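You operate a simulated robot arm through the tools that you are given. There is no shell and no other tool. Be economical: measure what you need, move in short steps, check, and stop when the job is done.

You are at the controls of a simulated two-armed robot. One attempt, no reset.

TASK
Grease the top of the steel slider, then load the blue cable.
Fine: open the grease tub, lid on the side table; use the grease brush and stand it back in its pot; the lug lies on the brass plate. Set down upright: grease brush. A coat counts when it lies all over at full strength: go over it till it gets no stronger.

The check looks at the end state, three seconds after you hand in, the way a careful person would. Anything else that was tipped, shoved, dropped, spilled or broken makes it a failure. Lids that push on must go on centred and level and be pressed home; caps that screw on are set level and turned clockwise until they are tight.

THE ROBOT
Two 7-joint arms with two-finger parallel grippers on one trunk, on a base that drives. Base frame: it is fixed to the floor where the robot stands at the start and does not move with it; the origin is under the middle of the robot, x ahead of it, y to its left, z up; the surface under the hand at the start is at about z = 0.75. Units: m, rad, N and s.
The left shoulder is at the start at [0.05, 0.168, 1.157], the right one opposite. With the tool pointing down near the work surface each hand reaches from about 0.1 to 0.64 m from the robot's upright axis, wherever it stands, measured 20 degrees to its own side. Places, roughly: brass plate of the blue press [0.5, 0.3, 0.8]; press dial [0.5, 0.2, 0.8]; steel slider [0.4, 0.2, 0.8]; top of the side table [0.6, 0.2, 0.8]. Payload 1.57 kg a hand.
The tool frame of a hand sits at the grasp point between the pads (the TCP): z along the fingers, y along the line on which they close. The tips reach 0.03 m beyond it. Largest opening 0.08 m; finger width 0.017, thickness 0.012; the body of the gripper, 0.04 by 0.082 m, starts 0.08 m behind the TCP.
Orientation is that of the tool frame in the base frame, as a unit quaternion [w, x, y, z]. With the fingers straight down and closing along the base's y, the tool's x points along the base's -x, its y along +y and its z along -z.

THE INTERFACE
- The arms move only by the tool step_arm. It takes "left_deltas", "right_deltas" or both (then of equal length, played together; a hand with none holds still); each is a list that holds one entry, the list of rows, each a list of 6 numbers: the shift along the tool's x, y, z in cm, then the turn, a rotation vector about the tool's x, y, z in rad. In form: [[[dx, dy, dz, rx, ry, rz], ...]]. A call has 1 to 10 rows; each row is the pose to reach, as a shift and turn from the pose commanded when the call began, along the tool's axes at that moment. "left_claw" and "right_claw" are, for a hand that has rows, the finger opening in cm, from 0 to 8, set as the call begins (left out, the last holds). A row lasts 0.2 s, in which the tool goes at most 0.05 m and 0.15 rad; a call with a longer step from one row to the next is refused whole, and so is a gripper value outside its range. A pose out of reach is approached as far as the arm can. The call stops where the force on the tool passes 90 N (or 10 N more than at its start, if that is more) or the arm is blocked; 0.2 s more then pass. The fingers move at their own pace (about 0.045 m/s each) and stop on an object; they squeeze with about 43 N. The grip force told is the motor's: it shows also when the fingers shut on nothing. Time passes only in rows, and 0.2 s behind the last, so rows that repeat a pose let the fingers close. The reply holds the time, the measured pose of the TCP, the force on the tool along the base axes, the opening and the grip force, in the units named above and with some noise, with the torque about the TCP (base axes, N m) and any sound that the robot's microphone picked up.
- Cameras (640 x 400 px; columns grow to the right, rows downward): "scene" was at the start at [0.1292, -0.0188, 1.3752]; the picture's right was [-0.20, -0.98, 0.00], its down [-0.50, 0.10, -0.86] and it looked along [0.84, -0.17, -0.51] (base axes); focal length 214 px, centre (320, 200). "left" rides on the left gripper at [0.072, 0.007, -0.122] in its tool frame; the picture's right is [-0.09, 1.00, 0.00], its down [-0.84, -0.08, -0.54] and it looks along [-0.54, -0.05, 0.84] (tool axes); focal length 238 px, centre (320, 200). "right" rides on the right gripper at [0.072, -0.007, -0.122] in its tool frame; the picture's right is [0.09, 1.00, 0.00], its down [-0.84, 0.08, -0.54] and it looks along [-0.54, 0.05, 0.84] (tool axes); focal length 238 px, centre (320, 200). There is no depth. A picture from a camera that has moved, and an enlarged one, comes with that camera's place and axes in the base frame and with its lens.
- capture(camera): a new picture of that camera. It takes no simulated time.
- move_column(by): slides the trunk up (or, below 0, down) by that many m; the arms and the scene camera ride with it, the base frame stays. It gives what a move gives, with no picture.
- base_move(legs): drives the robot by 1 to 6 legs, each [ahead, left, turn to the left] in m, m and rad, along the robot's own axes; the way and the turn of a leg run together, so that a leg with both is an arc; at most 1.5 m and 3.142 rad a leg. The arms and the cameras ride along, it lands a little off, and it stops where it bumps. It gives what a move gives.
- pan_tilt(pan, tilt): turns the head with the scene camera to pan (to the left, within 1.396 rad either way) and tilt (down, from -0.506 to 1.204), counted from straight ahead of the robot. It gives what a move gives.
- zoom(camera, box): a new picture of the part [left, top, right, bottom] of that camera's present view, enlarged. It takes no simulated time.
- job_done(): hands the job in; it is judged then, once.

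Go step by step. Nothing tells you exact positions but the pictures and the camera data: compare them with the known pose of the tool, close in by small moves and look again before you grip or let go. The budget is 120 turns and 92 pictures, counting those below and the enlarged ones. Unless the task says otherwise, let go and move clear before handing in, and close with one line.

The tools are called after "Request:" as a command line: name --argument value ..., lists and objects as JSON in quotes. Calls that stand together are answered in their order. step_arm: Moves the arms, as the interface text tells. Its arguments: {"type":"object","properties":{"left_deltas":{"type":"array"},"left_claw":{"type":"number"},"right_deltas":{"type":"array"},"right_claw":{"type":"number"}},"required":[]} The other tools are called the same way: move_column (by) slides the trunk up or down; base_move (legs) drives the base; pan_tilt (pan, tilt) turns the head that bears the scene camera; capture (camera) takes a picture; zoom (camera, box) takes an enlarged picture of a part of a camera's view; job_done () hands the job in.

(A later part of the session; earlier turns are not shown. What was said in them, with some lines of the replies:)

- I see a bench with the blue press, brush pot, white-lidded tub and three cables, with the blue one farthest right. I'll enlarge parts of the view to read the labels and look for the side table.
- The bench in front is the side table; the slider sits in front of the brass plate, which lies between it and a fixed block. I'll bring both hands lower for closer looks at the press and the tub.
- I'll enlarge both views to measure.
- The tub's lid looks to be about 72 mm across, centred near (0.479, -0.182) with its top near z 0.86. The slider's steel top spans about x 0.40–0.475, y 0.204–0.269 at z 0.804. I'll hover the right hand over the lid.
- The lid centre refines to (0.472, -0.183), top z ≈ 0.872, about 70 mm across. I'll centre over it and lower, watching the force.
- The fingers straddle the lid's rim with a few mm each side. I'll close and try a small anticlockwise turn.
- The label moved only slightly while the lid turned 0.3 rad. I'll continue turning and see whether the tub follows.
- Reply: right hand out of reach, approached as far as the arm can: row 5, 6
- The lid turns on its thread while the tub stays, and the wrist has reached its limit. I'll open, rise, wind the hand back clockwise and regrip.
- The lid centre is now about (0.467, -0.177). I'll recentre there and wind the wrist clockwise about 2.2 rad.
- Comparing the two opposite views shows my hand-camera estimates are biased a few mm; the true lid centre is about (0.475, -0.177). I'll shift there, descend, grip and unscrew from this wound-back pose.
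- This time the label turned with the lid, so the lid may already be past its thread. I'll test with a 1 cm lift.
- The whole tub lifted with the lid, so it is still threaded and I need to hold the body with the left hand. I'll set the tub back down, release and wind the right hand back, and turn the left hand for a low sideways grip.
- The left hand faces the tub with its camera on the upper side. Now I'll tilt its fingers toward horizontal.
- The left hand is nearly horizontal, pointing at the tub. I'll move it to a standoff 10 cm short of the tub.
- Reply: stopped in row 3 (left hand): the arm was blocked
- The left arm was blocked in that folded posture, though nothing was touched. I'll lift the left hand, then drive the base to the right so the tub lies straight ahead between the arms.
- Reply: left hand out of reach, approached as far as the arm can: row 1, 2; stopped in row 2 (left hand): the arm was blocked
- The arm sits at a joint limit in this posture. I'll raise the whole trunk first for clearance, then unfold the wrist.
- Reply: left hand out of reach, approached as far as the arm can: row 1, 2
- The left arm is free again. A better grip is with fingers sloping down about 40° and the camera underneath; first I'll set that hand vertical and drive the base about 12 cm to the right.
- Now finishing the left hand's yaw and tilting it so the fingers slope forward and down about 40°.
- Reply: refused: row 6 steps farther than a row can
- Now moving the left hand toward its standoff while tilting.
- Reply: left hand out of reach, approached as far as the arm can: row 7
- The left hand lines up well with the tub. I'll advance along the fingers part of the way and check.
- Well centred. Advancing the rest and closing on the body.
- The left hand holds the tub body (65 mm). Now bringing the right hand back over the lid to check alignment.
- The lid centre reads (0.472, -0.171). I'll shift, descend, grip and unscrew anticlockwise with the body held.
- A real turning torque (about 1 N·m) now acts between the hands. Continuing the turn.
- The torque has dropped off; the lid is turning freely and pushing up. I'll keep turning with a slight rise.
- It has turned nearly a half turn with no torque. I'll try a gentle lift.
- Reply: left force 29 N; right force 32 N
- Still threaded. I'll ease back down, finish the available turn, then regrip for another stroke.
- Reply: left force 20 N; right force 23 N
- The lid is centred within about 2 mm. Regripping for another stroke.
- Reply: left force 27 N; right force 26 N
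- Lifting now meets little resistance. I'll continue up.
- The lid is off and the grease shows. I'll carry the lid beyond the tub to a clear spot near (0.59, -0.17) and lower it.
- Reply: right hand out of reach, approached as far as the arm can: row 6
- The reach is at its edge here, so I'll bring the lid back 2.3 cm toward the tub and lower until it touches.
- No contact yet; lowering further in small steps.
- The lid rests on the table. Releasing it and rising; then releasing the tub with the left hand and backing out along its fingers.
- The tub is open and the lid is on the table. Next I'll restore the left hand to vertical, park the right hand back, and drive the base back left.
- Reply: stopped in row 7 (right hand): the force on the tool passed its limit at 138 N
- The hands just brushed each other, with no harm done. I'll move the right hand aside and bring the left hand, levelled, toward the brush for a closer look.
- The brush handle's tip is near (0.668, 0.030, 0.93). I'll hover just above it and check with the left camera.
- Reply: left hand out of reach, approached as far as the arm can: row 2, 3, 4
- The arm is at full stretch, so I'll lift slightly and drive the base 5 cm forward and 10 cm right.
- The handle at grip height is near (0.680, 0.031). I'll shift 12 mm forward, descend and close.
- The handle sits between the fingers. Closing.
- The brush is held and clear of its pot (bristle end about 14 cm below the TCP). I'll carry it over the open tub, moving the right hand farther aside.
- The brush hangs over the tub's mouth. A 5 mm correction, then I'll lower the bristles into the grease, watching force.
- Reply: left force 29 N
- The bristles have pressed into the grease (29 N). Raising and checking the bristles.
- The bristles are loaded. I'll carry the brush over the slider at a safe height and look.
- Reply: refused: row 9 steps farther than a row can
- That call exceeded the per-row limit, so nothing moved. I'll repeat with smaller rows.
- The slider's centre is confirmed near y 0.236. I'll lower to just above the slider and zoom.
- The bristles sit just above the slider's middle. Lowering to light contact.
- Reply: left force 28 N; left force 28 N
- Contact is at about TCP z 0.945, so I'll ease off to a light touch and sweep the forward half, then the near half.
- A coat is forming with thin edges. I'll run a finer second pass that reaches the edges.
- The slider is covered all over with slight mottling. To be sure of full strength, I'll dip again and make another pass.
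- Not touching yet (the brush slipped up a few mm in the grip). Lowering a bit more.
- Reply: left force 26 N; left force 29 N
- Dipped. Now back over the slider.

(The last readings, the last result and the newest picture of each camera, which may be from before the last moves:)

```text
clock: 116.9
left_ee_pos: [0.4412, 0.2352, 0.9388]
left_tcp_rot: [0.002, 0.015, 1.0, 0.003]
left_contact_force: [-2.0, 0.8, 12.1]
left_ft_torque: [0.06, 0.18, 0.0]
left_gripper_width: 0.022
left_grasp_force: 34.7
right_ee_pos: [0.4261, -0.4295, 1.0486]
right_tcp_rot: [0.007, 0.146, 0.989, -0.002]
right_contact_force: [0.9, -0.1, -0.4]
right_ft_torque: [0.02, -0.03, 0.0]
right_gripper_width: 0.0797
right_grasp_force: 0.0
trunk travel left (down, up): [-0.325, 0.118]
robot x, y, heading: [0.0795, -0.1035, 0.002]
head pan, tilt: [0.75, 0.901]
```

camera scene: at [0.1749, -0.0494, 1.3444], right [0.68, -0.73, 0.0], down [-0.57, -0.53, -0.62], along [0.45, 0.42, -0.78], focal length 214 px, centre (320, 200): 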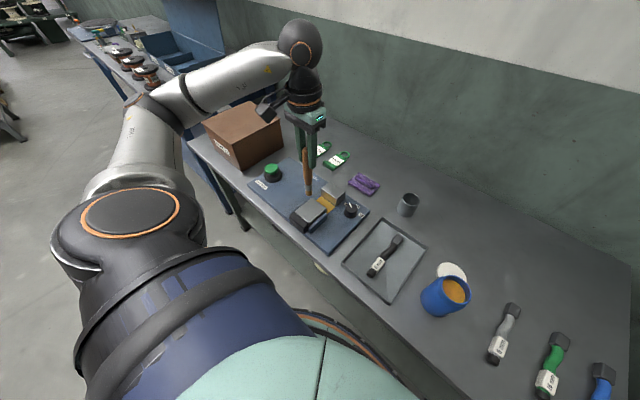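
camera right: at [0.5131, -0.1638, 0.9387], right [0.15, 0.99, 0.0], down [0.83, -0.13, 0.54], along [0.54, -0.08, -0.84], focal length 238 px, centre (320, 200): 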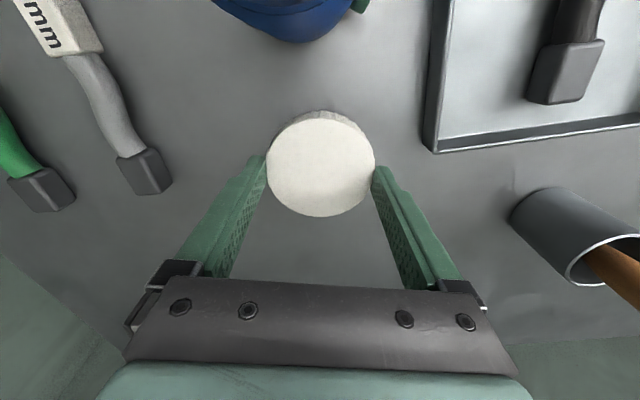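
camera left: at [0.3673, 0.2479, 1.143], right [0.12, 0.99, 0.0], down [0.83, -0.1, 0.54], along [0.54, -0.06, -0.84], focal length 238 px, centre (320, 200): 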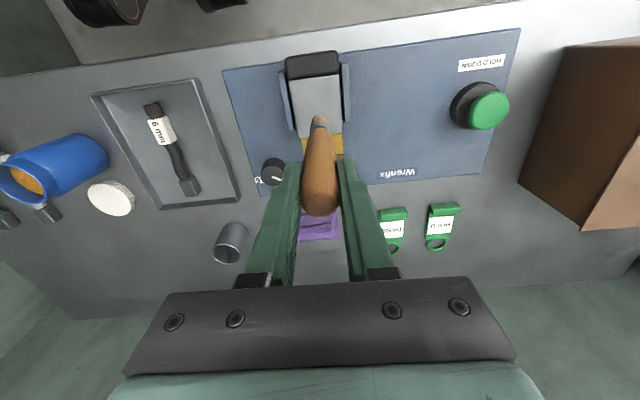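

A light 12 N contact. Sweeping the whole top again in 1 cm lines.

Request:
step_arm --left_deltas '[[[0, -3.2, 0, 0, 0, 0], [-1, -3.2, 0, 0, 0, 0], [-1, 0, 0, 0, 0, 0], [-1, 3.2, 0, 0, 0, 0], [-2, 3.2, 0, 0, 0, 0], [-2, 0, 0, 0, 0, 0], [-2, -3.2, 0, 0, 0, 0], [-3.2, -3.2, 0, 0, 0, 0], [-3.2, 0, 0, 0, 0, 0], [-3.2, 3.2, 0, 0, 0, 0]]]'

Request:
step_arm --left_deltas '[[[3.2, 0, 0, 0, 0, 0], [4.2, 0, 0, 0, 0, 0], [4.2, -3.2, 0, 0, 0, 0], [4.2, -6.4, 0, 0, 0, 0], [5.2, -6.4, 0, 0, 0, 0], [5.2, -3.2, 0, 0, 0, 0], [5.2, 0, 0, 0, 0, 0], [6.2, 0, 0, 0, 0, 0], [6.2, -3.2, 0, 0, 0, 0], [6.2, -6.4, 0, 0, 0, 0]]]'

Request:
step_arm --left_deltas '[[[-0.5, 3.2, 0, 0, 0, 0], [-0.5, 6.4, 0, 0, 0, 0], [-1.5, 6.4, 0, 0, 0, 0], [-1.5, 3.2, 0, 0, 0, 0], [-1.5, 0, 0, 0, 0, 0], [-2.5, 0, 0, 0, 0, 0], [-2.5, 3.2, 0, 0, 0, 0], [-2.5, 6.4, 0, 0, 0, 0], [-3.5, 6.4, 0, 0, 0, 0], [-3.5, 3.2, 0, 0, 0, 0]]]'

Request:
step_arm --left_deltas '[[[0, -3.2, 0, 0, 0, 0], [-1, -3.2, 0, 0, 0, 0], [-1, 0, 0, 0, 0, 0], [-1, 3.2, 0, 0, 0, 0], [-2, 3.2, 0, 0, 0, 0], [-2, 0, 0, 0, 0, 0], [-2, -3.2, 0, 0, 0, 0], [-2.7, -3.2, 0, 0, 0, 0], [-2.7, 0, 0, 0, 0, 0], [-2.7, 3.2, 0, 0, 0, 0]]]'

Request:
step_arm --left_deltas '[[[0, 0, -3, 0, 0, 0], [0, 1, -7, 0, 0, 0], [-4, 1, -9, 0, 0, 0]]]'

Request:
zoom --camera "scene" --box '[275, 180, 355, 240]'

```text
clock: 119.1
left_ee_pos: [0.4737, 0.2649, 0.9361]
left_tcp_rot: [0.002, 0.016, 1.0, 0.0]
left_contact_force: [0.5, -3.8, 13.8]
left_ft_torque: [-0.68, 0.04, -0.02]
left_gripper_width: 0.0222
left_grasp_force: 35.0
right_ee_pos: [0.4271, -0.4304, 1.0471]
right_tcp_rot: [0.007, 0.148, 0.989, 0.0]
right_contact_force: [0.2, 0.1, 0.7]
right_ft_torque: [-0.01, 0.0, -0.01]
right_gripper_width: 0.08
right_grasp_force: 0.1
trunk travel left (down, up): [-0.325, 0.118]
robot x, y, heading: [0.08, -0.0981, -0.0]
head pan, tilt: [0.75, 0.901]
```

```text
clock: 121.3
left_ee_pos: [0.4107, 0.2053, 0.9385]
left_tcp_rot: [0.002, 0.014, 1.0, 0.003]
left_contact_force: [5.0, 3.2, 7.6]
left_ft_torque: [0.44, -0.68, -0.01]
left_gripper_width: 0.0224
left_grasp_force: 34.4
right_ee_pos: [0.4281, -0.4304, 1.0473]
right_tcp_rot: [0.007, 0.146, 0.989, 0.0]
right_contact_force: [1.0, 0.3, -0.3]
right_ft_torque: [0.01, -0.01, -0.02]
right_gripper_width: 0.0798
right_grasp_force: 0.1
trunk travel left (down, up): [-0.325, 0.118]
robot x, y, heading: [0.0803, -0.0995, -0.002]
head pan, tilt: [0.75, 0.901]
```

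```text
clock: 123.5
left_ee_pos: [0.4459, 0.2355, 0.9375]
left_tcp_rot: [0.001, 0.014, 1.0, 0.004]
left_contact_force: [2.1, 2.8, 9.4]
left_ft_torque: [0.33, -0.22, 0.02]
left_gripper_width: 0.0221
left_grasp_force: 34.6
right_ee_pos: [0.4271, -0.4308, 1.0477]
right_tcp_rot: [0.007, 0.147, 0.989, -0.001]
right_contact_force: [-0.5, -0.3, 1.1]
right_ft_torque: [0.05, 0.02, -0.01]
right_gripper_width: 0.0802
right_grasp_force: 0.0
trunk travel left (down, up): [-0.325, 0.118]
robot x, y, heading: [0.0769, -0.0997, -0.002]
head pan, tilt: [0.75, 0.901]
```

```text
clock: 125.7
left_ee_pos: [0.4747, 0.2671, 0.9367]
left_tcp_rot: [0.001, 0.014, 1.0, 0.002]
left_contact_force: [0.0, 1.1, 0.0]
left_ft_torque: [0.03, 0.02, 0.0]
left_gripper_width: 0.022
left_grasp_force: 35.0
right_ee_pos: [0.427, -0.4306, 1.0473]
right_tcp_rot: [0.007, 0.147, 0.989, -0.001]
right_contact_force: [-0.4, -0.2, -0.2]
right_ft_torque: [0.02, 0.0, 0.01]
right_gripper_width: 0.0798
right_grasp_force: 0.0
trunk travel left (down, up): [-0.325, 0.118]
robot x, y, heading: [0.0787, -0.0999, -0.001]
head pan, tilt: [0.75, 0.901]
```

```text
clock: 126.5
left_ee_pos: [0.5149, 0.2753, 1.0263]
left_tcp_rot: [0.001, 0.015, 1.0, 0.001]
left_contact_force: [-0.6, -0.2, -1.1]
left_ft_torque: [0.03, 0.04, 0.02]
left_gripper_width: 0.0221
left_grasp_force: 35.0
right_ee_pos: [0.4275, -0.4304, 1.0478]
right_tcp_rot: [0.006, 0.147, 0.989, -0.001]
right_contact_force: [-0.2, 0.9, -0.5]
right_ft_torque: [0.0, -0.01, -0.02]
right_gripper_width: 0.08
right_grasp_force: 0.1
trunk travel left (down, up): [-0.325, 0.118]
robot x, y, heading: [0.0786, -0.102, -0.001]
head pan, tilt: [0.75, 0.901]
```

```text
6.67 times, centred on (315, 210) of scene
camera zoom: at [0.1755, -0.0502, 1.3443], right [0.68, -0.73, 0.0], down [-0.57, -0.53, -0.62], along [0.45, 0.42, -0.78], focal length 1430 px, centre (353, 133)
```

zoom: 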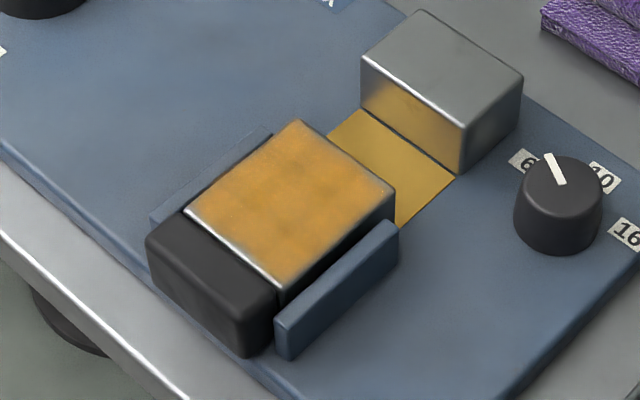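

The coat looks uniform and no stronger than before, so I take it as full. Next I'll carry the brush back over its pot and check the alignment.

Request:
step_arm --left_deltas '[[[-2.4, -3.4, -1, 0, 0, 0], [-4.9, -6.9, -2, 0, 0, 0], [-7.3, -10.3, -2, 0, 0, 0], [-9.8, -13.8, -2, 0, 0, 0], [-12.2, -17.2, -2, 0, 0, 0], [-14.7, -20.6, -2, 0, 0, 0], [-17.1, -24.1, -2, 0, 0, 0]]]'

Request:
pan_tilt --pan 0.2 --tilt 0.7

Request:
zoom --camera "scene" --box '[260, 100, 400, 240]'

Request:
zoom --camera "left" --box '[240, 40, 400, 220]'

```text
clock: 128.1
left_ee_pos: [0.6773, 0.0292, 1.0468]
left_tcp_rot: [0.001, 0.016, 1.0, 0.003]
left_contact_force: [-0.7, -0.5, -0.8]
left_ft_torque: [0.0, -0.02, 0.0]
left_gripper_width: 0.0222
left_grasp_force: 35.0
right_ee_pos: [0.4277, -0.4313, 1.0471]
right_tcp_rot: [0.007, 0.147, 0.989, -0.001]
right_contact_force: [0.6, 0.1, -0.4]
right_ft_torque: [-0.02, -0.04, -0.01]
right_gripper_width: 0.08
right_grasp_force: 0.1
trunk travel left (down, up): [-0.325, 0.118]
robot x, y, heading: [0.0791, -0.0991, 0.001]
head pan, tilt: [0.75, 0.901]
```

```text
clock: 129.1
left_ee_pos: [0.6777, 0.0302, 1.0461]
left_tcp_rot: [0.001, 0.014, 1.0, 0.002]
left_contact_force: [-0.4, 0.1, -0.5]
left_ft_torque: [0.02, 0.0, 0.0]
left_gripper_width: 0.0223
left_grasp_force: 35.2
right_ee_pos: [0.4274, -0.4306, 1.0481]
right_tcp_rot: [0.007, 0.146, 0.989, -0.001]
right_contact_force: [0.7, 0.1, 0.4]
right_ft_torque: [-0.03, -0.01, -0.03]
right_gripper_width: 0.0801
right_grasp_force: 0.1
trunk travel left (down, up): [-0.325, 0.118]
robot x, y, heading: [0.0774, -0.1, -0.002]
head pan, tilt: [0.201, 0.7]
```

```text
2.86 times, centred on (330, 170) of scene
camera zoom: at [0.203, -0.0842, 1.3605], right [0.2, -0.98, 0.0], down [-0.63, -0.13, -0.76], along [0.75, 0.15, -0.64], focal length 613 px, centre (291, 286)
```

zoom: 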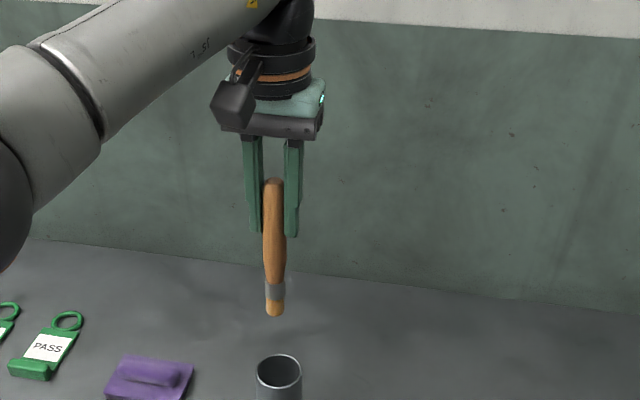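

```text
2.22 times, centred on (320, 130) of left
camera zoom: at [0.6055, 0.0386, 1.168], right [0.12, 0.99, 0.0], down [0.83, -0.1, 0.54], along [0.54, -0.06, -0.84], focal length 530 px, centre (320, 356)
```

zoom: 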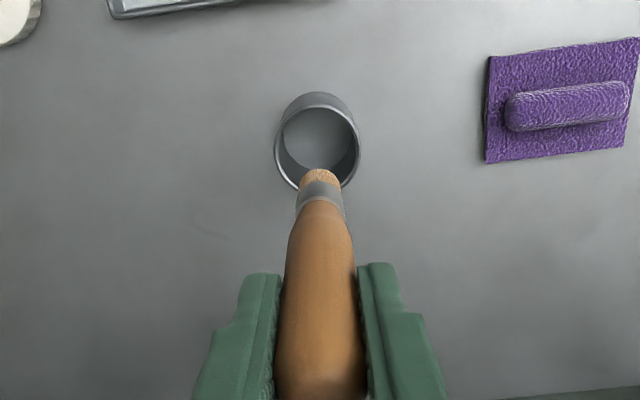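

The brush hangs nearly vertical; the pot's centre is about 6 mm farther forward. I'll shift and lower gently into the pot.

Request:
step_arm --left_deltas '[[[-0.6, -0.1, 0, 0, 0, 0], [-0.6, -0.1, 3, 0, 0, 0], [-0.6, -0.1, 6, 0, 0, 0], [-0.6, -0.1, 9.1, 0, 0, 0]]]'

Request:
zoom --camera "left" --box '[240, 40, 400, 220]'

```text
clock: 130.1
left_ee_pos: [0.6845, 0.0287, 0.9544]
left_tcp_rot: [0.001, 0.015, 1.0, 0.002]
left_contact_force: [-0.2, 0.6, -0.5]
left_ft_torque: [-0.01, -0.01, 0.0]
left_gripper_width: 0.0219
left_grasp_force: 34.9
right_ee_pos: [0.4282, -0.4303, 1.0479]
right_tcp_rot: [0.007, 0.147, 0.989, -0.001]
right_contact_force: [-0.3, 0.5, 0.0]
right_ft_torque: [-0.01, -0.01, 0.0]
right_gripper_width: 0.0799
right_grasp_force: 0.2
trunk travel left (down, up): [-0.325, 0.118]
robot x, y, heading: [0.0773, -0.0988, 0.001]
head pan, tilt: [0.201, 0.7]
```

```text
2.22 times, centred on (320, 130) of left
camera zoom: at [0.6122, 0.037, 1.0773], right [0.12, 0.99, 0.0], down [0.83, -0.1, 0.54], along [0.54, -0.06, -0.84], focal length 530 px, centre (320, 356)
```

zoom: 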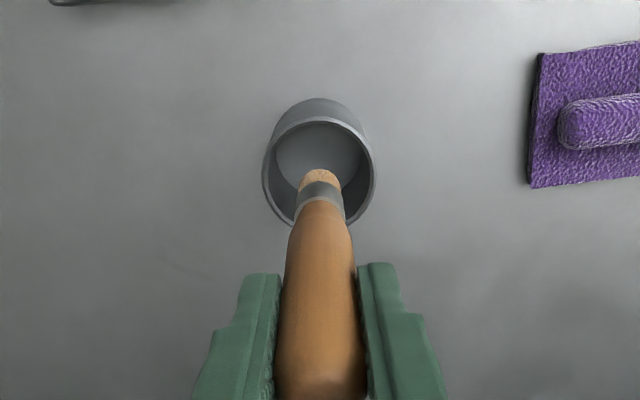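

The bristle end is centred in the mouth. Lowering to near the bottom, then gently to contact.

Request:
step_arm --left_deltas '[[[0, 0, 2, 0, 0, 0], [0, 0, 4, 0, 0, 0], [0, 0, 5.6, 0, 0, 0]]]'

Request:
step_arm --left_deltas '[[[0, 0, 0.3, 0, 0, 0], [0, 0, 0.5, 0, 0, 0]]]'

Request:
step_arm --left_deltas '[[[0, 0, 0.2, 0, 0, 0], [0, 0, 0.3, 0, 0, 0]]]'

```text
clock: 130.9
left_ee_pos: [0.6852, 0.0288, 0.8998]
left_tcp_rot: [0.001, 0.015, 1.0, 0.002]
left_contact_force: [-0.4, 0.4, -0.4]
left_ft_torque: [-0.02, 0.01, 0.0]
left_gripper_width: 0.0218
left_grasp_force: 35.1
right_ee_pos: [0.427, -0.4301, 1.0476]
right_tcp_rot: [0.007, 0.147, 0.989, -0.002]
right_contact_force: [0.8, 0.1, 0.1]
right_ft_torque: [0.02, 0.0, -0.03]
right_gripper_width: 0.0801
right_grasp_force: 0.0
trunk travel left (down, up): [-0.325, 0.118]
robot x, y, heading: [0.0784, -0.1006, -0.005]
head pan, tilt: [0.201, 0.7]
```

```text
clock: 131.5
left_ee_pos: [0.685, 0.0288, 0.8941]
left_tcp_rot: [0.001, 0.015, 1.0, 0.002]
left_contact_force: [-0.5, 0.3, -0.7]
left_ft_torque: [0.01, -0.02, -0.01]
left_gripper_width: 0.0223
left_grasp_force: 34.8
right_ee_pos: [0.4267, -0.4304, 1.0481]
right_tcp_rot: [0.007, 0.147, 0.989, 0.0]
right_contact_force: [0.8, 0.4, 0.6]
right_ft_torque: [0.01, -0.02, -0.01]
right_gripper_width: 0.0798
right_grasp_force: 0.0
trunk travel left (down, up): [-0.325, 0.118]
robot x, y, heading: [0.0792, -0.1034, -0.002]
head pan, tilt: [0.201, 0.7]
```

```text
clock: 132.1
left_ee_pos: [0.6844, 0.0289, 0.8917]
left_tcp_rot: [0.001, 0.015, 1.0, 0.002]
left_contact_force: [0.3, -0.5, 0.3]
left_ft_torque: [0.0, -0.01, -0.03]
left_gripper_width: 0.0222
left_grasp_force: 35.0
right_ee_pos: [0.4272, -0.4296, 1.047]
right_tcp_rot: [0.006, 0.147, 0.989, -0.001]
right_contact_force: [0.4, 0.4, 0.0]
right_ft_torque: [-0.01, 0.0, -0.01]
right_gripper_width: 0.08
right_grasp_force: 0.1
trunk travel left (down, up): [-0.325, 0.118]
robot x, y, heading: [0.0824, -0.1032, -0.002]
head pan, tilt: [0.201, 0.7]
```

Request:
step_arm --left_deltas '[[[0, 0, 0.2, 0, 0, 0], [0, 0, 0.3, 0, 0, 0]]]'

Request:
step_arm --left_deltas '[[[0, 0, 0.2, 0, 0, 0], [0, 0, 0.3, 0, 0, 0]]]'

```text
clock: 132.7
left_ee_pos: [0.685, 0.0286, 0.8881]
left_tcp_rot: [0.001, 0.014, 1.0, 0.002]
left_contact_force: [0.1, -0.6, 0.6]
left_ft_torque: [0.0, 0.0, -0.01]
left_gripper_width: 0.022
left_grasp_force: 35.1
right_ee_pos: [0.4279, -0.4302, 1.0473]
right_tcp_rot: [0.007, 0.147, 0.989, -0.002]
right_contact_force: [-0.1, 0.1, -0.7]
right_ft_torque: [-0.04, -0.01, 0.01]
right_gripper_width: 0.0802
right_grasp_force: 0.1
trunk travel left (down, up): [-0.325, 0.118]
robot x, y, heading: [0.0818, -0.1027, 0.0]
head pan, tilt: [0.201, 0.7]
```

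```text
clock: 133.3
left_ee_pos: [0.6848, 0.0287, 0.8882]
left_tcp_rot: [0.003, 0.015, 1.0, 0.001]
left_contact_force: [-2.0, 1.3, 12.0]
left_ft_torque: [0.1, 0.08, -0.01]
left_gripper_width: 0.0222
left_grasp_force: 34.8
right_ee_pos: [0.4266, -0.4303, 1.0475]
right_tcp_rot: [0.007, 0.147, 0.989, -0.001]
right_contact_force: [0.1, -0.1, 0.4]
right_ft_torque: [0.0, 0.0, -0.02]
right_gripper_width: 0.0802
right_grasp_force: 0.1
trunk travel left (down, up): [-0.325, 0.118]
robot x, y, heading: [0.0806, -0.103, 0.003]
head pan, tilt: [0.201, 0.7]
```

The brush stands on the pot's bottom. Releasing and rising straight up.

Request:
step_arm --left_deltas '[[[0, 0, -0.1, 0, 0, 0], [0, 0, -0.1, 0, 0, 0], [0, 0, -0.1, 0, 0, 0], [0, 0, -3, 0, 0, 0], [0, 0, -7, 0, 0, 0], [0, 0, -11, 0, 0, 0], [0, 0, -15, 0, 0, 0]]]' --left_claw 7

Request:
zoom --camera "scene" --box '[220, 80, 440, 280]'

```text
clock: 134.9
left_ee_pos: [0.6845, 0.0268, 1.0363]
left_tcp_rot: [0.001, 0.014, 1.0, 0.002]
left_contact_force: [0.3, -0.4, 0.8]
left_ft_torque: [-0.02, -0.02, 0.01]
left_gripper_width: 0.0701
left_grasp_force: 0.0
right_ee_pos: [0.4271, -0.431, 1.0478]
right_tcp_rot: [0.007, 0.147, 0.989, -0.002]
right_contact_force: [-0.4, 0.6, 0.1]
right_ft_torque: [-0.02, 0.02, -0.01]
right_gripper_width: 0.0801
right_grasp_force: 0.1
trunk travel left (down, up): [-0.325, 0.118]
robot x, y, heading: [0.0794, -0.0995, 0.004]
head pan, tilt: [0.201, 0.7]
```

```text
2.00 times, centred on (330, 180) of scene
camera zoom: at [0.2026, -0.0846, 1.3606], right [0.2, -0.98, 0.0], down [-0.63, -0.13, -0.77], along [0.75, 0.15, -0.64], focal length 429 px, centre (300, 240)
```

zoom: 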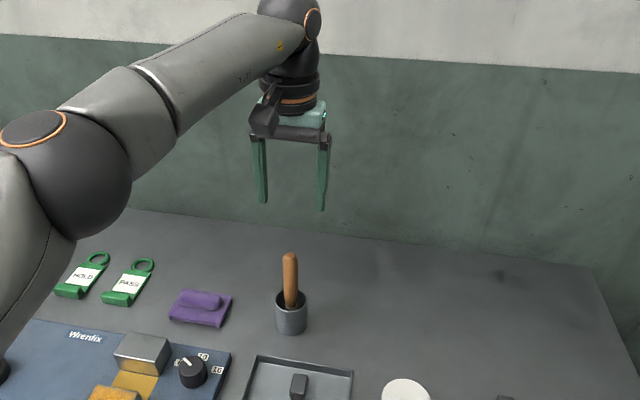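

The brush stands in its pot. Now the blue cable: I'll use the right hand, so first a view from its camera.

Request:
step_arm --right_deltas '[[[0, 0, 1.5, 0, 0, -0.1], [0, 0, 3, 0, 0, -0.2], [0, 0, 4.5, 0, 0, -0.3]]]' --left_deltas '[[[4, 0, -1, 0, 0, 0], [8, 0, -1, 0, 0, 0], [12, 0, -1, 0, 0, 0]]]'

Request:
capture --camera "right"

```text
clock: 135.7
left_ee_pos: [0.5623, 0.0314, 1.0462]
left_tcp_rot: [0.001, 0.014, 1.0, 0.002]
left_contact_force: [-0.6, 1.1, -0.1]
left_ft_torque: [0.01, -0.01, 0.01]
left_gripper_width: 0.0698
left_grasp_force: 0.1
right_ee_pos: [0.4272, -0.4307, 1.0017]
right_tcp_rot: [0.007, -0.003, 1.0, -0.001]
right_contact_force: [-0.4, 0.1, 0.2]
right_ft_torque: [0.0, 0.0, -0.06]
right_gripper_width: 0.08
right_grasp_force: 0.0
trunk travel left (down, up): [-0.325, 0.118]
robot x, y, heading: [0.0778, -0.1004, 0.002]
head pan, tilt: [0.201, 0.7]
```

```text
17 pictures are left
camera right: at [0.3539, -0.4376, 1.1237], right [-0.1, 1.0, -0.01], down [0.83, 0.09, 0.55], along [0.55, 0.05, -0.83], focal length 238 px, centre (320, 200)
```

right: 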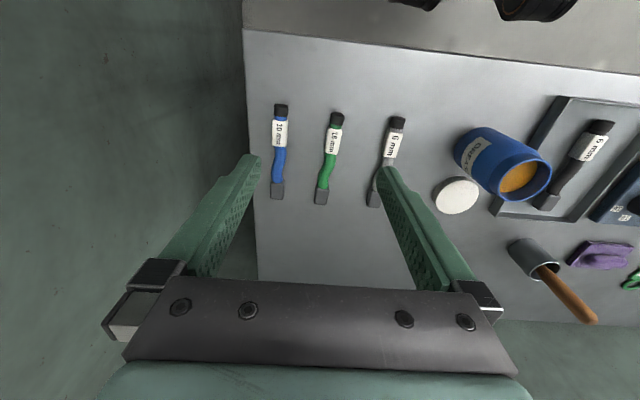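

The blue cable's bare section is near (0.540, -0.492), with the lug at x 0.57–0.60. I'll hover above it with a narrower opening.

Request:
step_arm --right_deltas '[[[-3, -1.5, 3.5, 0, 0, 0], [-6, -3, 7, 0, 0, 0], [-9, -4.6, 11, 0, 0, 0], [-11.3, -6.1, 15, 0, 0, 0]]]' --right_claw 4

Request:
capture --camera "right"

```text
refused: row 3 steps farther than a row can; nothing moved
```

```text
16 pictures are left
camera right: at [0.3539, -0.4376, 1.1237], right [-0.1, 1.0, -0.01], down [0.83, 0.09, 0.55], along [0.55, 0.05, -0.83], focal length 238 px, centre (320, 200)
```

right: 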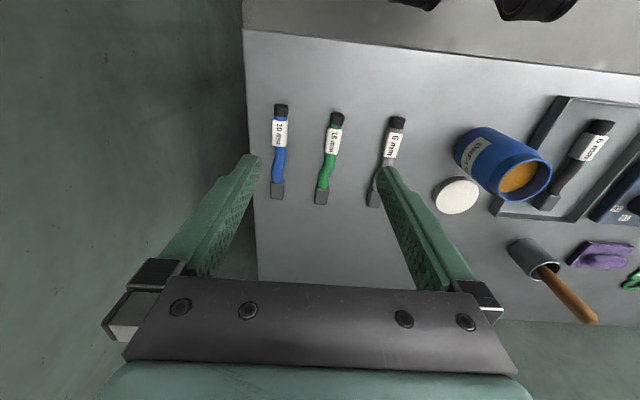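

That step was over the limit; repeating with smaller rows, then looking.

Request:
step_arm --right_deltas '[[[-2.3, -1.2, 3, 0, 0, 0], [-4.6, -2.4, 6, 0, 0, 0], [-6.9, -3.7, 9, 0, 0, 0], [-9.2, -5, 12, 0, 0, 0], [-11.3, -6.1, 15, 0, 0, 0]]]' --right_claw 4

```text
clock: 136.9
left_ee_pos: [0.5641, 0.0322, 1.0451]
left_tcp_rot: [0.001, 0.015, 1.0, 0.002]
left_contact_force: [0.6, 0.5, 0.5]
left_ft_torque: [-0.01, 0.02, -0.01]
left_gripper_width: 0.0702
left_grasp_force: 0.1
right_ee_pos: [0.5455, -0.4917, 0.8529]
right_tcp_rot: [0.007, -0.002, 1.0, -0.003]
right_contact_force: [0.3, 0.0, -0.3]
right_ft_torque: [0.0, 0.0, 0.03]
right_gripper_width: 0.04
right_grasp_force: 0.0
trunk travel left (down, up): [-0.325, 0.118]
robot x, y, heading: [0.0751, -0.1018, -0.0]
head pan, tilt: [0.201, 0.7]
```

Request:
capture --camera "right"

```text
15 pictures are left
camera right: at [0.4708, -0.4997, 0.9738], right [-0.1, 1.0, -0.01], down [0.83, 0.08, 0.55], along [0.55, 0.05, -0.83], focal length 238 px, centre (320, 200)
```

right: 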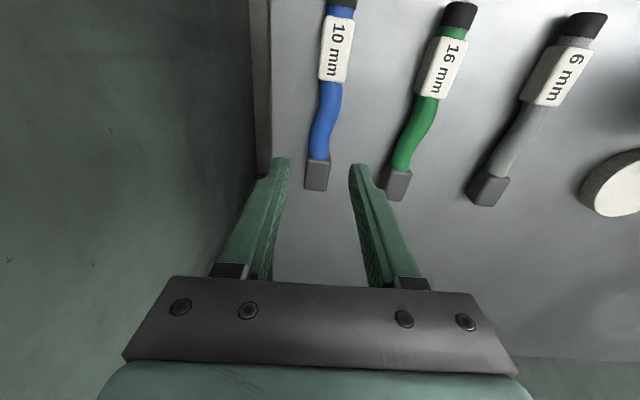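

The TCP is right above the cable's bare section. Descending to the table with a contact check.

Request:
step_arm --right_deltas '[[[0, 0, 2.5, 0, 0, 0], [0, 0, 5, 0, 0, 0], [0, 0, 6.5, 0, 0, 0], [0, 0, 6.9, 0, 0, 0]]]'

Request:
zoom --camera "right" --box '[220, 60, 420, 260]'

```text
clock: 137.9
left_ee_pos: [0.5647, 0.0318, 1.045]
left_tcp_rot: [0.0, 0.015, 1.0, 0.001]
left_contact_force: [-0.4, 0.1, -0.1]
left_ft_torque: [-0.01, 0.02, 0.03]
left_gripper_width: 0.0702
left_grasp_force: 0.1
right_ee_pos: [0.5452, -0.4924, 0.7843]
right_tcp_rot: [0.007, -0.003, 1.0, -0.003]
right_contact_force: [-0.1, 0.5, 0.0]
right_ft_torque: [-0.05, -0.02, -0.01]
right_gripper_width: 0.0398
right_grasp_force: 0.0
trunk travel left (down, up): [-0.325, 0.118]
robot x, y, heading: [0.0815, -0.0987, -0.003]
head pan, tilt: [0.201, 0.7]
```

```text
2.00 times, centred on (320, 160) of right
camera zoom: at [0.4707, -0.499, 0.906], right [-0.1, 1.0, -0.01], down [0.83, 0.08, 0.55], along [0.55, 0.05, -0.83], focal length 477 px, centre (320, 280)
```

zoom: 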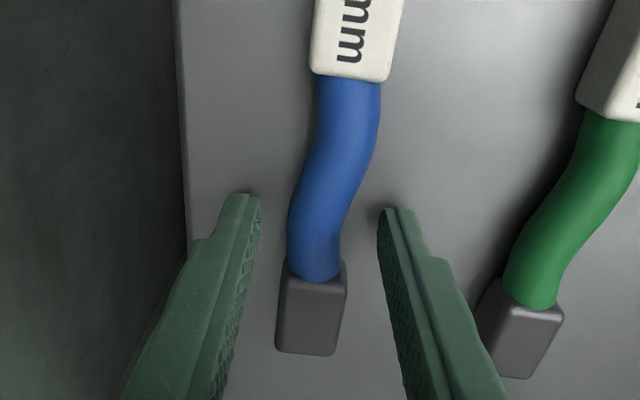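

The fingers straddle the blue section just behind the lug. Closing and lifting.

Request:
step_arm --right_deltas '[[[0, 0, 0.1, 0, 0, 0], [0, 0, 0.1, 0, 0, 0], [0, 0, 0.1, 0, 0, 0], [0, 0, 0.1, 0, 0, 0]]]' --right_claw 0.3

Request:
step_arm --right_deltas '[[[0, 0, -2, 0, 0, 0], [0, 0, -6, 0, 0, 0], [0, 0, -10, 0, 0, 0], [0, 0, -14, 0, 0, 0], [0, 0, -18, 0, 0, 0]]]'

Request:
capture --camera "right"

```text
clock: 138.9
left_ee_pos: [0.5651, 0.0316, 1.0458]
left_tcp_rot: [0.0, 0.015, 1.0, 0.002]
left_contact_force: [0.4, 0.3, -0.8]
left_ft_torque: [0.01, -0.03, -0.01]
left_gripper_width: 0.07
left_grasp_force: 0.1
right_ee_pos: [0.5439, -0.4917, 0.7837]
right_tcp_rot: [0.008, -0.003, 1.0, -0.002]
right_contact_force: [-0.3, 0.1, -0.6]
right_ft_torque: [-0.01, -0.07, 0.0]
right_gripper_width: 0.0183
right_grasp_force: 32.7
trunk travel left (down, up): [-0.325, 0.118]
robot x, y, heading: [0.0773, -0.0976, -0.002]
head pan, tilt: [0.201, 0.7]
```

```text
clock: 140.1
left_ee_pos: [0.564, 0.0307, 1.0451]
left_tcp_rot: [0.001, 0.015, 1.0, 0.002]
left_contact_force: [-0.6, -0.3, -1.0]
left_ft_torque: [0.0, -0.02, 0.01]
left_gripper_width: 0.0698
left_grasp_force: 0.1
right_ee_pos: [0.5412, -0.4909, 0.9645]
right_tcp_rot: [0.006, -0.002, 1.0, -0.002]
right_contact_force: [-0.2, -0.3, -1.7]
right_ft_torque: [-0.03, -0.06, 0.02]
right_gripper_width: 0.0185
right_grasp_force: 33.0
trunk travel left (down, up): [-0.325, 0.118]
robot x, y, heading: [0.08, -0.1039, 0.0]
head pan, tilt: [0.201, 0.7]
```

```text
13 pictures are left
camera right: at [0.4673, -0.4984, 1.0861], right [-0.1, 1.0, -0.01], down [0.83, 0.08, 0.55], along [0.55, 0.05, -0.83], focal length 238 px, centre (320, 200)
```

right: 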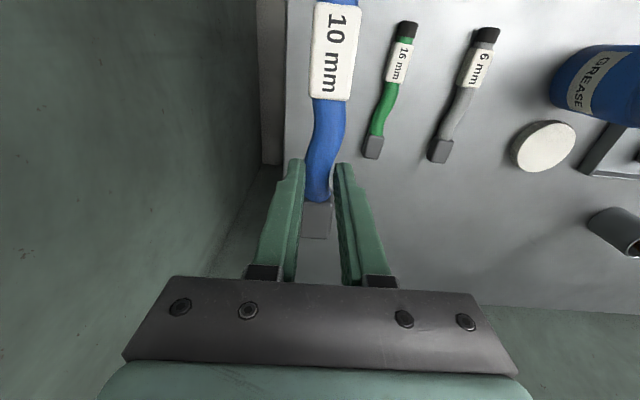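

The cable is held firmly. I'll raise it, park the left hand out of the way, then drive the base 30 cm left.

Request:
step_arm --left_deltas '[[[2.4, 3.2, -1, 0, 0, 0], [4.8, 6.4, -2, 0, 0, 0], [7.2, 9.6, -3, 0, 0, 0], [9.6, 12.8, -4, 0, 0, 0], [12, 16, -5, 0, 0, 0], [14.2, 19, -5.5, 0, 0, 0], [16.4, 22, -5.5, 0, 0, 0]]]' --right_deltas '[[[0.7, 0.5, -1.2, 0, 0, 0], [1.4, 1, -2.4, 0, 0, 0], [2.1, 1.5, -3.6, 0, 0, 0], [2.8, 2, -4.8, 0, 0, 0], [3.5, 2.5, -6, 0, 0, 0], [4, 3, -7, 0, 0, 0], [4, 3.5, -8, 0, 0, 0]]]'

Request:
base_move --legs '[[0, 0.3, 0]]'

Request:
step_arm --right_deltas '[[[0, 0, 0, 0, 0, 0.15], [0, 0, 0, 0, 0, 0.3], [0, 0, 0, 0, 0, 0.45], [0, 0, 0, 0, 0, 0.6], [0, 0, 0, 0, 0, 0.75], [0, 0, 0, 0, 0, 0.9], [0, 0, 0, 0, 0, 1.05], [0, 0, 0, 0, 0, 1.2], [0, 0, 0, 0, 0, 1.35], [0, 0, 0, 0, 0, 1.5]]]'

```text
clock: 141.7
left_ee_pos: [0.4064, 0.2553, 1.1007]
left_tcp_rot: [0.001, 0.015, 1.0, 0.001]
left_contact_force: [0.2, 0.1, 0.4]
left_ft_torque: [-0.05, 0.04, -0.02]
left_gripper_width: 0.07
left_grasp_force: 0.0
right_ee_pos: [0.5004, -0.4548, 1.045]
right_tcp_rot: [0.007, -0.003, 1.0, -0.002]
right_contact_force: [-0.9, 0.2, -0.3]
right_ft_torque: [-0.01, -0.01, -0.04]
right_gripper_width: 0.0185
right_grasp_force: 32.7
trunk travel left (down, up): [-0.325, 0.118]
robot x, y, heading: [0.0768, -0.0985, -0.002]
head pan, tilt: [0.201, 0.7]
```

```text
clock: 144.9
left_ee_pos: [0.4086, 0.5561, 1.1008]
left_tcp_rot: [0.0, 0.016, 1.0, 0.001]
left_contact_force: [-1.0, 0.0, -0.8]
left_ft_torque: [0.01, -0.03, 0.02]
left_gripper_width: 0.07
left_grasp_force: 0.1
right_ee_pos: [0.4998, -0.1561, 1.0438]
right_tcp_rot: [0.007, -0.001, 1.0, -0.002]
right_contact_force: [-0.5, -0.2, -0.8]
right_ft_torque: [-0.03, -0.03, -0.04]
right_gripper_width: 0.0184
right_grasp_force: 32.9
trunk travel left (down, up): [-0.325, 0.118]
robot x, y, heading: [0.0804, 0.1984, 0.001]
head pan, tilt: [0.201, 0.7]
```

```text
clock: 147.1
left_ee_pos: [0.4087, 0.5554, 1.1007]
left_tcp_rot: [0.001, 0.016, 1.0, 0.001]
left_contact_force: [0.3, 0.1, -0.2]
left_ft_torque: [0.0, 0.01, 0.04]
left_gripper_width: 0.07
left_grasp_force: 0.0
right_ee_pos: [0.501, -0.1572, 1.0445]
right_tcp_rot: [0.006, 0.681, 0.732, 0.003]
right_contact_force: [0.1, 0.8, -0.4]
right_ft_torque: [-0.02, 0.0, -0.01]
right_gripper_width: 0.0183
right_grasp_force: 33.1
trunk travel left (down, up): [-0.325, 0.118]
robot x, y, heading: [0.0778, 0.1968, -0.0]
head pan, tilt: [0.201, 0.7]
```

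The lug now points to the right (-y). I'll move the cable over the brass plate at a safe height.

Request:
step_arm --right_deltas '[[[4.4, 0.35, 0, 0, 0, 0.01], [8.8, 0.7, 0, 0, 0, 0.02], [13.2, 1.05, 0, 0, 0, 0.03], [17.6, 1.4, 0, 0, 0, 0.04], [22, 1.75, 0, 0, 0, 0.05], [26.4, 2.1, 0, 0, 0, 0.06], [30.8, 2.5, 0, 0, 0, 0.07], [35.2, 2.9, 0, 0, 0, 0.07], [39.6, 3.2, 0, 0, 0, 0.07], [44, 3.55, 0, 0, 0, 0.07]]]'

Request:
step_arm --right_deltas '[[[0, 0, 4, 0, 0, 0], [0, 0, 8, 0, 0, 0], [0, 0, 12, 0, 0, 0], [0, 0, 16, 0, 0, 0]]]'

Request:
capture --camera "right"

Request:
pan_tilt --pan 0.1 --tilt 0.95

Request:
capture --camera "scene"

```text
clock: 149.3
left_ee_pos: [0.4086, 0.555, 1.1009]
left_tcp_rot: [0.001, 0.016, 1.0, 0.002]
left_contact_force: [-0.6, 0.8, -0.5]
left_ft_torque: [-0.02, -0.02, 0.0]
left_gripper_width: 0.0702
left_grasp_force: 0.1
right_ee_pos: [0.5022, 0.2858, 1.0413]
right_tcp_rot: [0.008, 0.706, 0.709, 0.003]
right_contact_force: [0.4, -0.8, -0.9]
right_ft_torque: [-0.03, -0.03, 0.0]
right_gripper_width: 0.0183
right_grasp_force: 33.1
trunk travel left (down, up): [-0.325, 0.118]
robot x, y, heading: [0.0809, 0.201, -0.007]
head pan, tilt: [0.201, 0.7]
```

```text
clock: 150.3
left_ee_pos: [0.4081, 0.555, 1.1002]
left_tcp_rot: [0.001, 0.016, 1.0, 0.001]
left_contact_force: [0.0, 0.6, -0.1]
left_ft_torque: [0.0, 0.0, -0.01]
left_gripper_width: 0.0698
left_grasp_force: 0.1
right_ee_pos: [0.5048, 0.2851, 0.882]
right_tcp_rot: [0.006, 0.705, 0.709, 0.004]
right_contact_force: [0.7, 0.4, -1.2]
right_ft_torque: [-0.05, -0.02, 0.02]
right_gripper_width: 0.0187
right_grasp_force: 32.8
trunk travel left (down, up): [-0.325, 0.118]
robot x, y, heading: [0.0774, 0.2, -0.002]
head pan, tilt: [0.201, 0.7]
```

```text
12 pictures are left
camera right: at [0.4958, 0.3559, 1.0034], right [1.0, 0.1, 0.01], down [0.07, -0.83, 0.55], along [0.06, -0.54, -0.84], focal length 238 px, centre (320, 200)
```

right: 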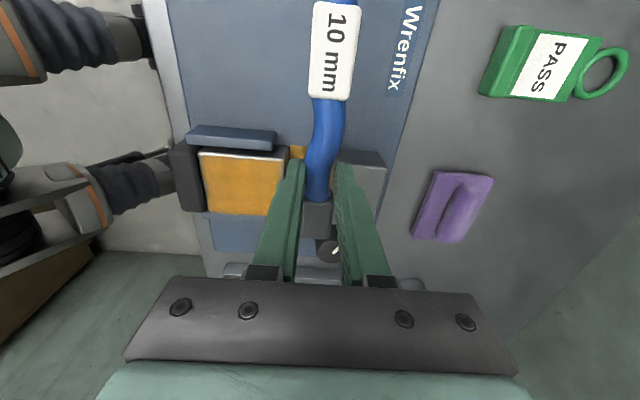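

```text
clock: 151.1
left_ee_pos: [0.4078, 0.5549, 1.0989]
left_tcp_rot: [0.0, 0.015, 1.0, 0.002]
left_contact_force: [-0.8, -0.3, 0.3]
left_ft_torque: [0.01, -0.01, 0.02]
left_gripper_width: 0.0699
left_grasp_force: 0.0
right_ee_pos: [0.5061, 0.2855, 0.8816]
right_tcp_rot: [0.006, 0.706, 0.709, 0.004]
right_contact_force: [-0.5, 0.1, -0.9]
right_ft_torque: [-0.03, -0.02, 0.02]
right_gripper_width: 0.0181
right_grasp_force: 32.6
trunk travel left (down, up): [-0.325, 0.118]
robot x, y, heading: [0.0801, 0.2009, 0.002]
head pan, tilt: [0.099, 0.949]
```

```text
11 pictures are left
camera scene: at [0.1925, 0.2059, 1.3408], right [0.1, -1.0, 0.0], down [-0.81, -0.08, -0.58], along [0.58, 0.06, -0.81], focal length 214 px, centre (320, 200)
```

scene: 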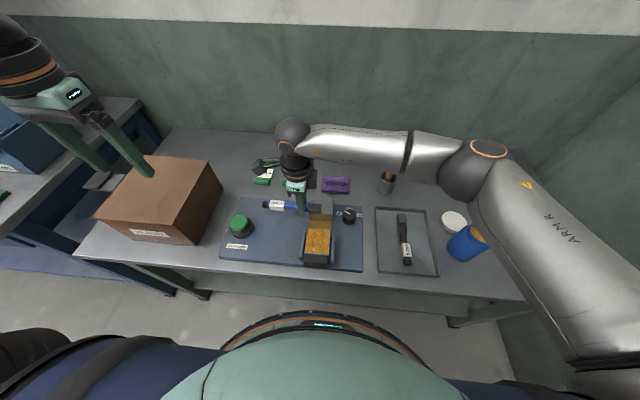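

The lug is aligned in y; the gap between slider and block is centred at x ≈ 0.498, so I'll shift 7 mm toward the robot and lower close to the plate.

Request:
step_arm --right_deltas '[[[0, -0.75, 0, 0, 0, 0], [0, -0.75, 2, 0, 0, 0], [0, -0.75, 4, 0, 0, 0], [0, -0.75, 5.5, 0, 0, 0]]]'

Request:
zoom --camera "right" --box '[180, 100, 420, 260]'

Request:
zoom --camera "scene" --box '[250, 170, 370, 275]'

```text
clock: 152.1
left_ee_pos: [0.4089, 0.5561, 1.1012]
left_tcp_rot: [0.001, 0.015, 1.0, 0.002]
left_contact_force: [0.2, 0.3, 0.3]
left_ft_torque: [0.0, -0.03, 0.03]
left_gripper_width: 0.07
left_grasp_force: 0.0
right_ee_pos: [0.4992, 0.2841, 0.8268]
right_tcp_rot: [0.006, 0.706, 0.708, 0.003]
right_contact_force: [-0.1, -0.2, -0.7]
right_ft_torque: [-0.02, 0.02, 0.02]
right_gripper_width: 0.0183
right_grasp_force: 32.5
trunk travel left (down, up): [-0.325, 0.118]
robot x, y, heading: [0.0763, 0.2008, -0.003]
head pan, tilt: [0.099, 0.949]
```

```text
2.50 times, centred on (300, 180) of right
camera zoom: at [0.4891, 0.3556, 0.9484], right [1.0, 0.1, 0.01], down [0.07, -0.83, 0.55], along [0.06, -0.54, -0.84], focal length 596 px, centre (370, 250)
```

zoom: 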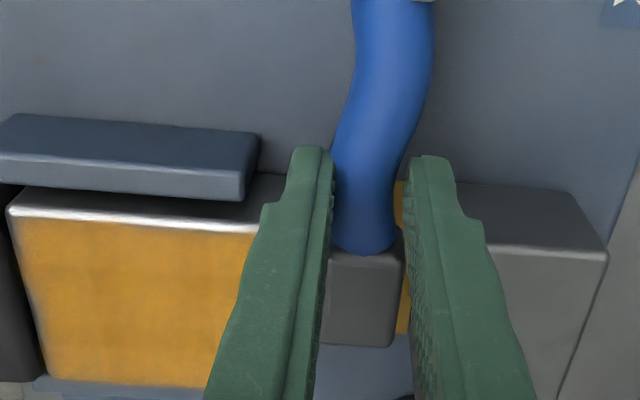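

```text
3.81 times, centred on (310, 222) of scene
camera zoom: at [0.1925, 0.2059, 1.3408], right [0.1, -1.0, 0.0], down [-0.81, -0.08, -0.58], along [0.58, 0.06, -0.81], focal length 817 px, centre (358, 114)
```

zoom: 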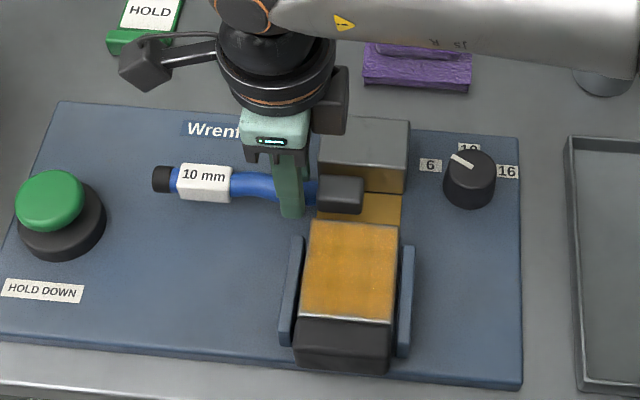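

The lug is over the plate, a little toward its left end. I'll shift 4 mm to the right and lower in small steps to contact.

Request:
step_arm --right_deltas '[[[-0.4, 0, 0, 0, 0, 0], [-0.4, 0, 0.8, 0, 0, 0], [-0.4, 0, 1.6, 0, 0, 0]]]'

Request:
step_arm --right_deltas '[[[0, 0, 0.15, 0, 0, 0], [0, 0, 0.3, 0, 0, 0]]]'

Request:
step_arm --right_deltas '[[[0, 0, 0.1, 0, 0, 0], [0, 0, 0.2, 0, 0, 0]]]'

```text
clock: 152.9
left_ee_pos: [0.4083, 0.556, 1.1]
left_tcp_rot: [0.002, 0.015, 1.0, 0.002]
left_contact_force: [0.6, 0.1, -0.2]
left_ft_torque: [0.01, 0.01, -0.01]
left_gripper_width: 0.0701
left_grasp_force: 0.2
right_ee_pos: [0.4992, 0.2813, 0.8103]
right_tcp_rot: [0.006, 0.706, 0.709, 0.003]
right_contact_force: [0.5, -0.3, -0.2]
right_ft_torque: [-0.05, 0.02, -0.02]
right_gripper_width: 0.0183
right_grasp_force: 32.7
trunk travel left (down, up): [-0.325, 0.118]
robot x, y, heading: [0.0795, 0.2017, -0.0]
head pan, tilt: [0.099, 0.949]
```

```text
clock: 153.5
left_ee_pos: [0.4082, 0.5563, 1.0998]
left_tcp_rot: [0.0, 0.015, 1.0, 0.001]
left_contact_force: [0.0, 0.0, -0.2]
left_ft_torque: [-0.02, 0.01, 0.03]
left_gripper_width: 0.0699
left_grasp_force: 0.1
right_ee_pos: [0.4987, 0.2793, 0.807]
right_tcp_rot: [0.006, 0.705, 0.709, 0.004]
right_contact_force: [0.1, 0.3, -0.6]
right_ft_torque: [-0.01, 0.01, -0.02]
right_gripper_width: 0.0183
right_grasp_force: 32.9
trunk travel left (down, up): [-0.325, 0.118]
robot x, y, heading: [0.0803, 0.1976, 0.001]
head pan, tilt: [0.099, 0.949]
```

```text
clock: 154.1
left_ee_pos: [0.408, 0.5543, 1.1006]
left_tcp_rot: [0.001, 0.015, 1.0, 0.002]
left_contact_force: [0.1, -0.1, 0.0]
left_ft_torque: [0.01, -0.02, -0.02]
left_gripper_width: 0.0696
left_grasp_force: 0.1
right_ee_pos: [0.4983, 0.2794, 0.8064]
right_tcp_rot: [0.006, 0.705, 0.709, 0.003]
right_contact_force: [0.0, 1.2, -1.4]
right_ft_torque: [-0.04, -0.02, 0.04]
right_gripper_width: 0.0183
right_grasp_force: 33.2
trunk travel left (down, up): [-0.325, 0.118]
robot x, y, heading: [0.079, 0.2007, -0.006]
head pan, tilt: [0.099, 0.949]
```

Request:
step_arm --right_deltas '[[[0, 0, 0.1, 0, 0, 0], [0, 0, 0.2, 0, 0, 0]]]'

Request:
step_arm --right_deltas '[[[0, 0, 0.1, 0, 0, 0], [0, 0, 0.15, 0, 0, 0]]]'

Request:
zoom --camera "scene" --box '[250, 170, 370, 275]'

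```text
clock: 154.7
left_ee_pos: [0.4079, 0.5552, 1.1008]
left_tcp_rot: [0.001, 0.016, 1.0, 0.002]
left_contact_force: [-0.1, -1.0, -0.4]
left_ft_torque: [0.0, 0.03, -0.02]
left_gripper_width: 0.07
left_grasp_force: 0.0
right_ee_pos: [0.4997, 0.2804, 0.8044]
right_tcp_rot: [0.007, 0.706, 0.708, 0.003]
right_contact_force: [-0.7, -0.5, 5.0]
right_ft_torque: [-0.34, 0.1, -0.02]
right_gripper_width: 0.0183
right_grasp_force: 33.4
trunk travel left (down, up): [-0.325, 0.118]
robot x, y, heading: [0.0818, 0.1971, 0.002]
head pan, tilt: [0.099, 0.949]
```

```text
clock: 155.3
left_ee_pos: [0.4073, 0.5555, 1.1007]
left_tcp_rot: [0.002, 0.016, 1.0, 0.001]
left_contact_force: [-0.3, -0.8, 0.5]
left_ft_torque: [0.0, 0.0, 0.03]
left_gripper_width: 0.07
left_grasp_force: 0.0
right_ee_pos: [0.4985, 0.2804, 0.8033]
right_tcp_rot: [0.007, 0.706, 0.708, 0.004]
right_contact_force: [-0.1, -2.1, 13.7]
right_ft_torque: [-0.86, 0.0, -0.01]
right_gripper_width: 0.0183
right_grasp_force: 33.5
trunk travel left (down, up): [-0.325, 0.118]
robot x, y, heading: [0.081, 0.2011, -0.002]
head pan, tilt: [0.099, 0.949]
```

```text
3.81 times, centred on (310, 222) of scene
camera zoom: at [0.1913, 0.2057, 1.3411], right [0.1, -1.0, 0.0], down [-0.81, -0.08, -0.58], along [0.58, 0.06, -0.81], focal length 817 px, centre (358, 114)
```

zoom: 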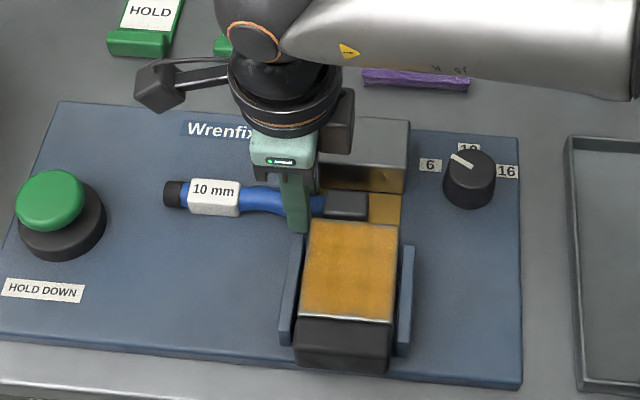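

The lug rests on the brass plate between slider and block. I'll ease off, open slightly, and rise straight up.

Request:
step_arm --right_deltas '[[[0, 0, -0.15, 0, 0, 0], [0, 0, -0.15, 0, 0, 0]]]'

Request:
step_arm --right_deltas '[[[0, 0, 0, 0, 0, 0], [0, 0, 0, 0, 0, 0], [0, 0, -1, 0, 0, 0], [0, 0, -3, 0, 0, 0], [0, 0, -7, 0, 0, 0], [0, 0, -11, 0, 0, 0], [0, 0, -15, 0, 0, 0], [0, 0, -19, 0, 0, 0]]]' --right_claw 2.8

Request:
zoom --camera "scene" --box '[250, 170, 370, 275]'

Request:
capture --camera "right"

```text
clock: 155.9
left_ee_pos: [0.4074, 0.5542, 1.1008]
left_tcp_rot: [0.001, 0.016, 1.0, 0.001]
left_contact_force: [-0.6, 0.2, 0.5]
left_ft_torque: [0.0, -0.01, 0.01]
left_gripper_width: 0.07
left_grasp_force: 0.0
right_ee_pos: [0.4991, 0.2808, 0.803]
right_tcp_rot: [0.006, 0.705, 0.709, 0.003]
right_contact_force: [2.2, 1.9, 6.0]
right_ft_torque: [-0.34, -0.12, 0.12]
right_gripper_width: 0.0182
right_grasp_force: 32.9
trunk travel left (down, up): [-0.325, 0.118]
robot x, y, heading: [0.0788, 0.1984, 0.001]
head pan, tilt: [0.099, 0.949]
```

```text
clock: 157.7
left_ee_pos: [0.408, 0.5544, 1.1001]
left_tcp_rot: [0.001, 0.016, 1.0, 0.002]
left_contact_force: [-0.6, 0.0, -0.1]
left_ft_torque: [0.0, 0.01, 0.01]
left_gripper_width: 0.07
left_grasp_force: 0.1
right_ee_pos: [0.4959, 0.2808, 0.9945]
right_tcp_rot: [0.006, 0.705, 0.709, 0.003]
right_contact_force: [0.1, 0.8, 0.8]
right_ft_torque: [0.0, -0.02, 0.01]
right_gripper_width: 0.028
right_grasp_force: 0.0
trunk travel left (down, up): [-0.325, 0.118]
robot x, y, heading: [0.0799, 0.2022, -0.003]
head pan, tilt: [0.099, 0.949]
```

```text
3.81 times, centred on (310, 222) of scene
camera zoom: at [0.1921, 0.2059, 1.3408], right [0.1, -1.0, 0.0], down [-0.81, -0.08, -0.58], along [0.58, 0.06, -0.81], focal length 817 px, centre (358, 114)
```

zoom: 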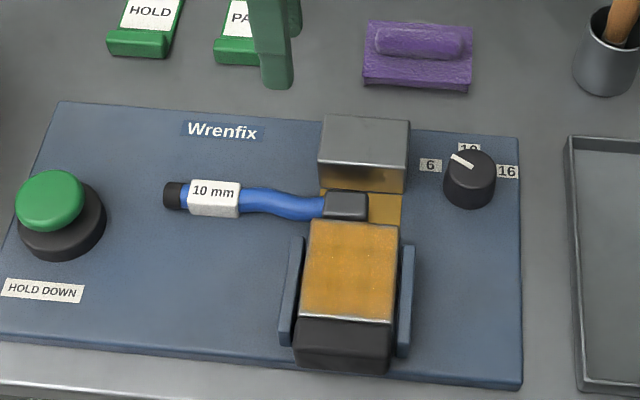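

```text
6 pictures are left
camera right: at [0.4868, 0.3524, 1.1166], right [1.0, 0.1, 0.01], down [0.07, -0.83, 0.55], along [0.06, -0.54, -0.84], focal length 238 px, centre (320, 200)
```

right: 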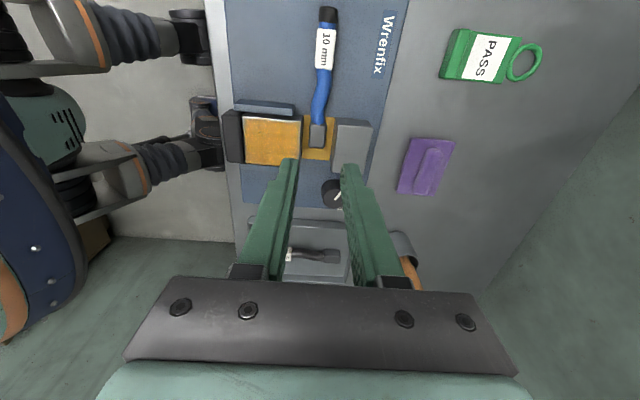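

The lug lies flat on the plate with the cable on the press panel, and the slider is fully coated. One last overview before handing in.

Request:
pan_tilt --pan -0.3 --tilt 0.7

Request:
capture --camera "scene"

```text
clock: 158.6
left_ee_pos: [0.4089, 0.5559, 1.1001]
left_tcp_rot: [0.001, 0.015, 1.0, 0.002]
left_contact_force: [-0.1, 0.3, -0.3]
left_ft_torque: [-0.01, -0.01, 0.01]
left_gripper_width: 0.0704
left_grasp_force: 0.0
right_ee_pos: [0.4967, 0.2809, 0.9936]
right_tcp_rot: [0.006, 0.705, 0.709, 0.004]
right_contact_force: [0.6, 0.9, -0.1]
right_ft_torque: [-0.01, 0.04, -0.01]
right_gripper_width: 0.0281
right_grasp_force: 0.3
trunk travel left (down, up): [-0.325, 0.118]
robot x, y, heading: [0.0792, 0.2009, -0.001]
head pan, tilt: [-0.3, 0.7]
```

```text
5 pictures are left
camera scene: at [0.2011, 0.1736, 1.3605], right [-0.3, -0.96, 0.0], down [-0.62, 0.19, -0.76], along [0.73, -0.23, -0.64], focal length 214 px, centre (320, 200)
```

scene: 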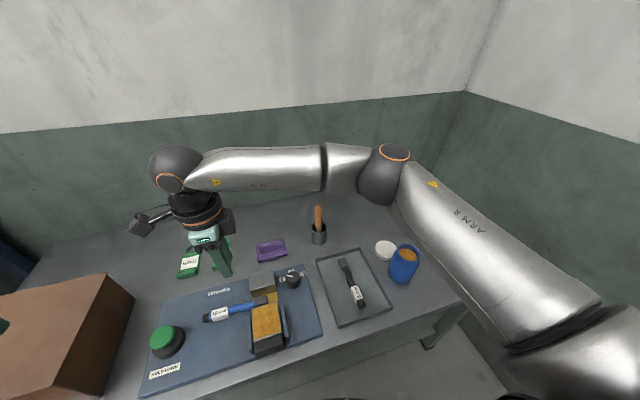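

Everything is in place: the brush stands in its pot, the tub is open with its lid on the table, the slider is coated, and the lug lies on the brass plate. Both hands are clear, so I'm handing in.

Request:
job_done

```text
The job is handed in.
```

I greased the whole top of the steel slider and laid the blue cable's lug on the brass plate; the brush is back upright in its pot and the tub's lid is on the table.
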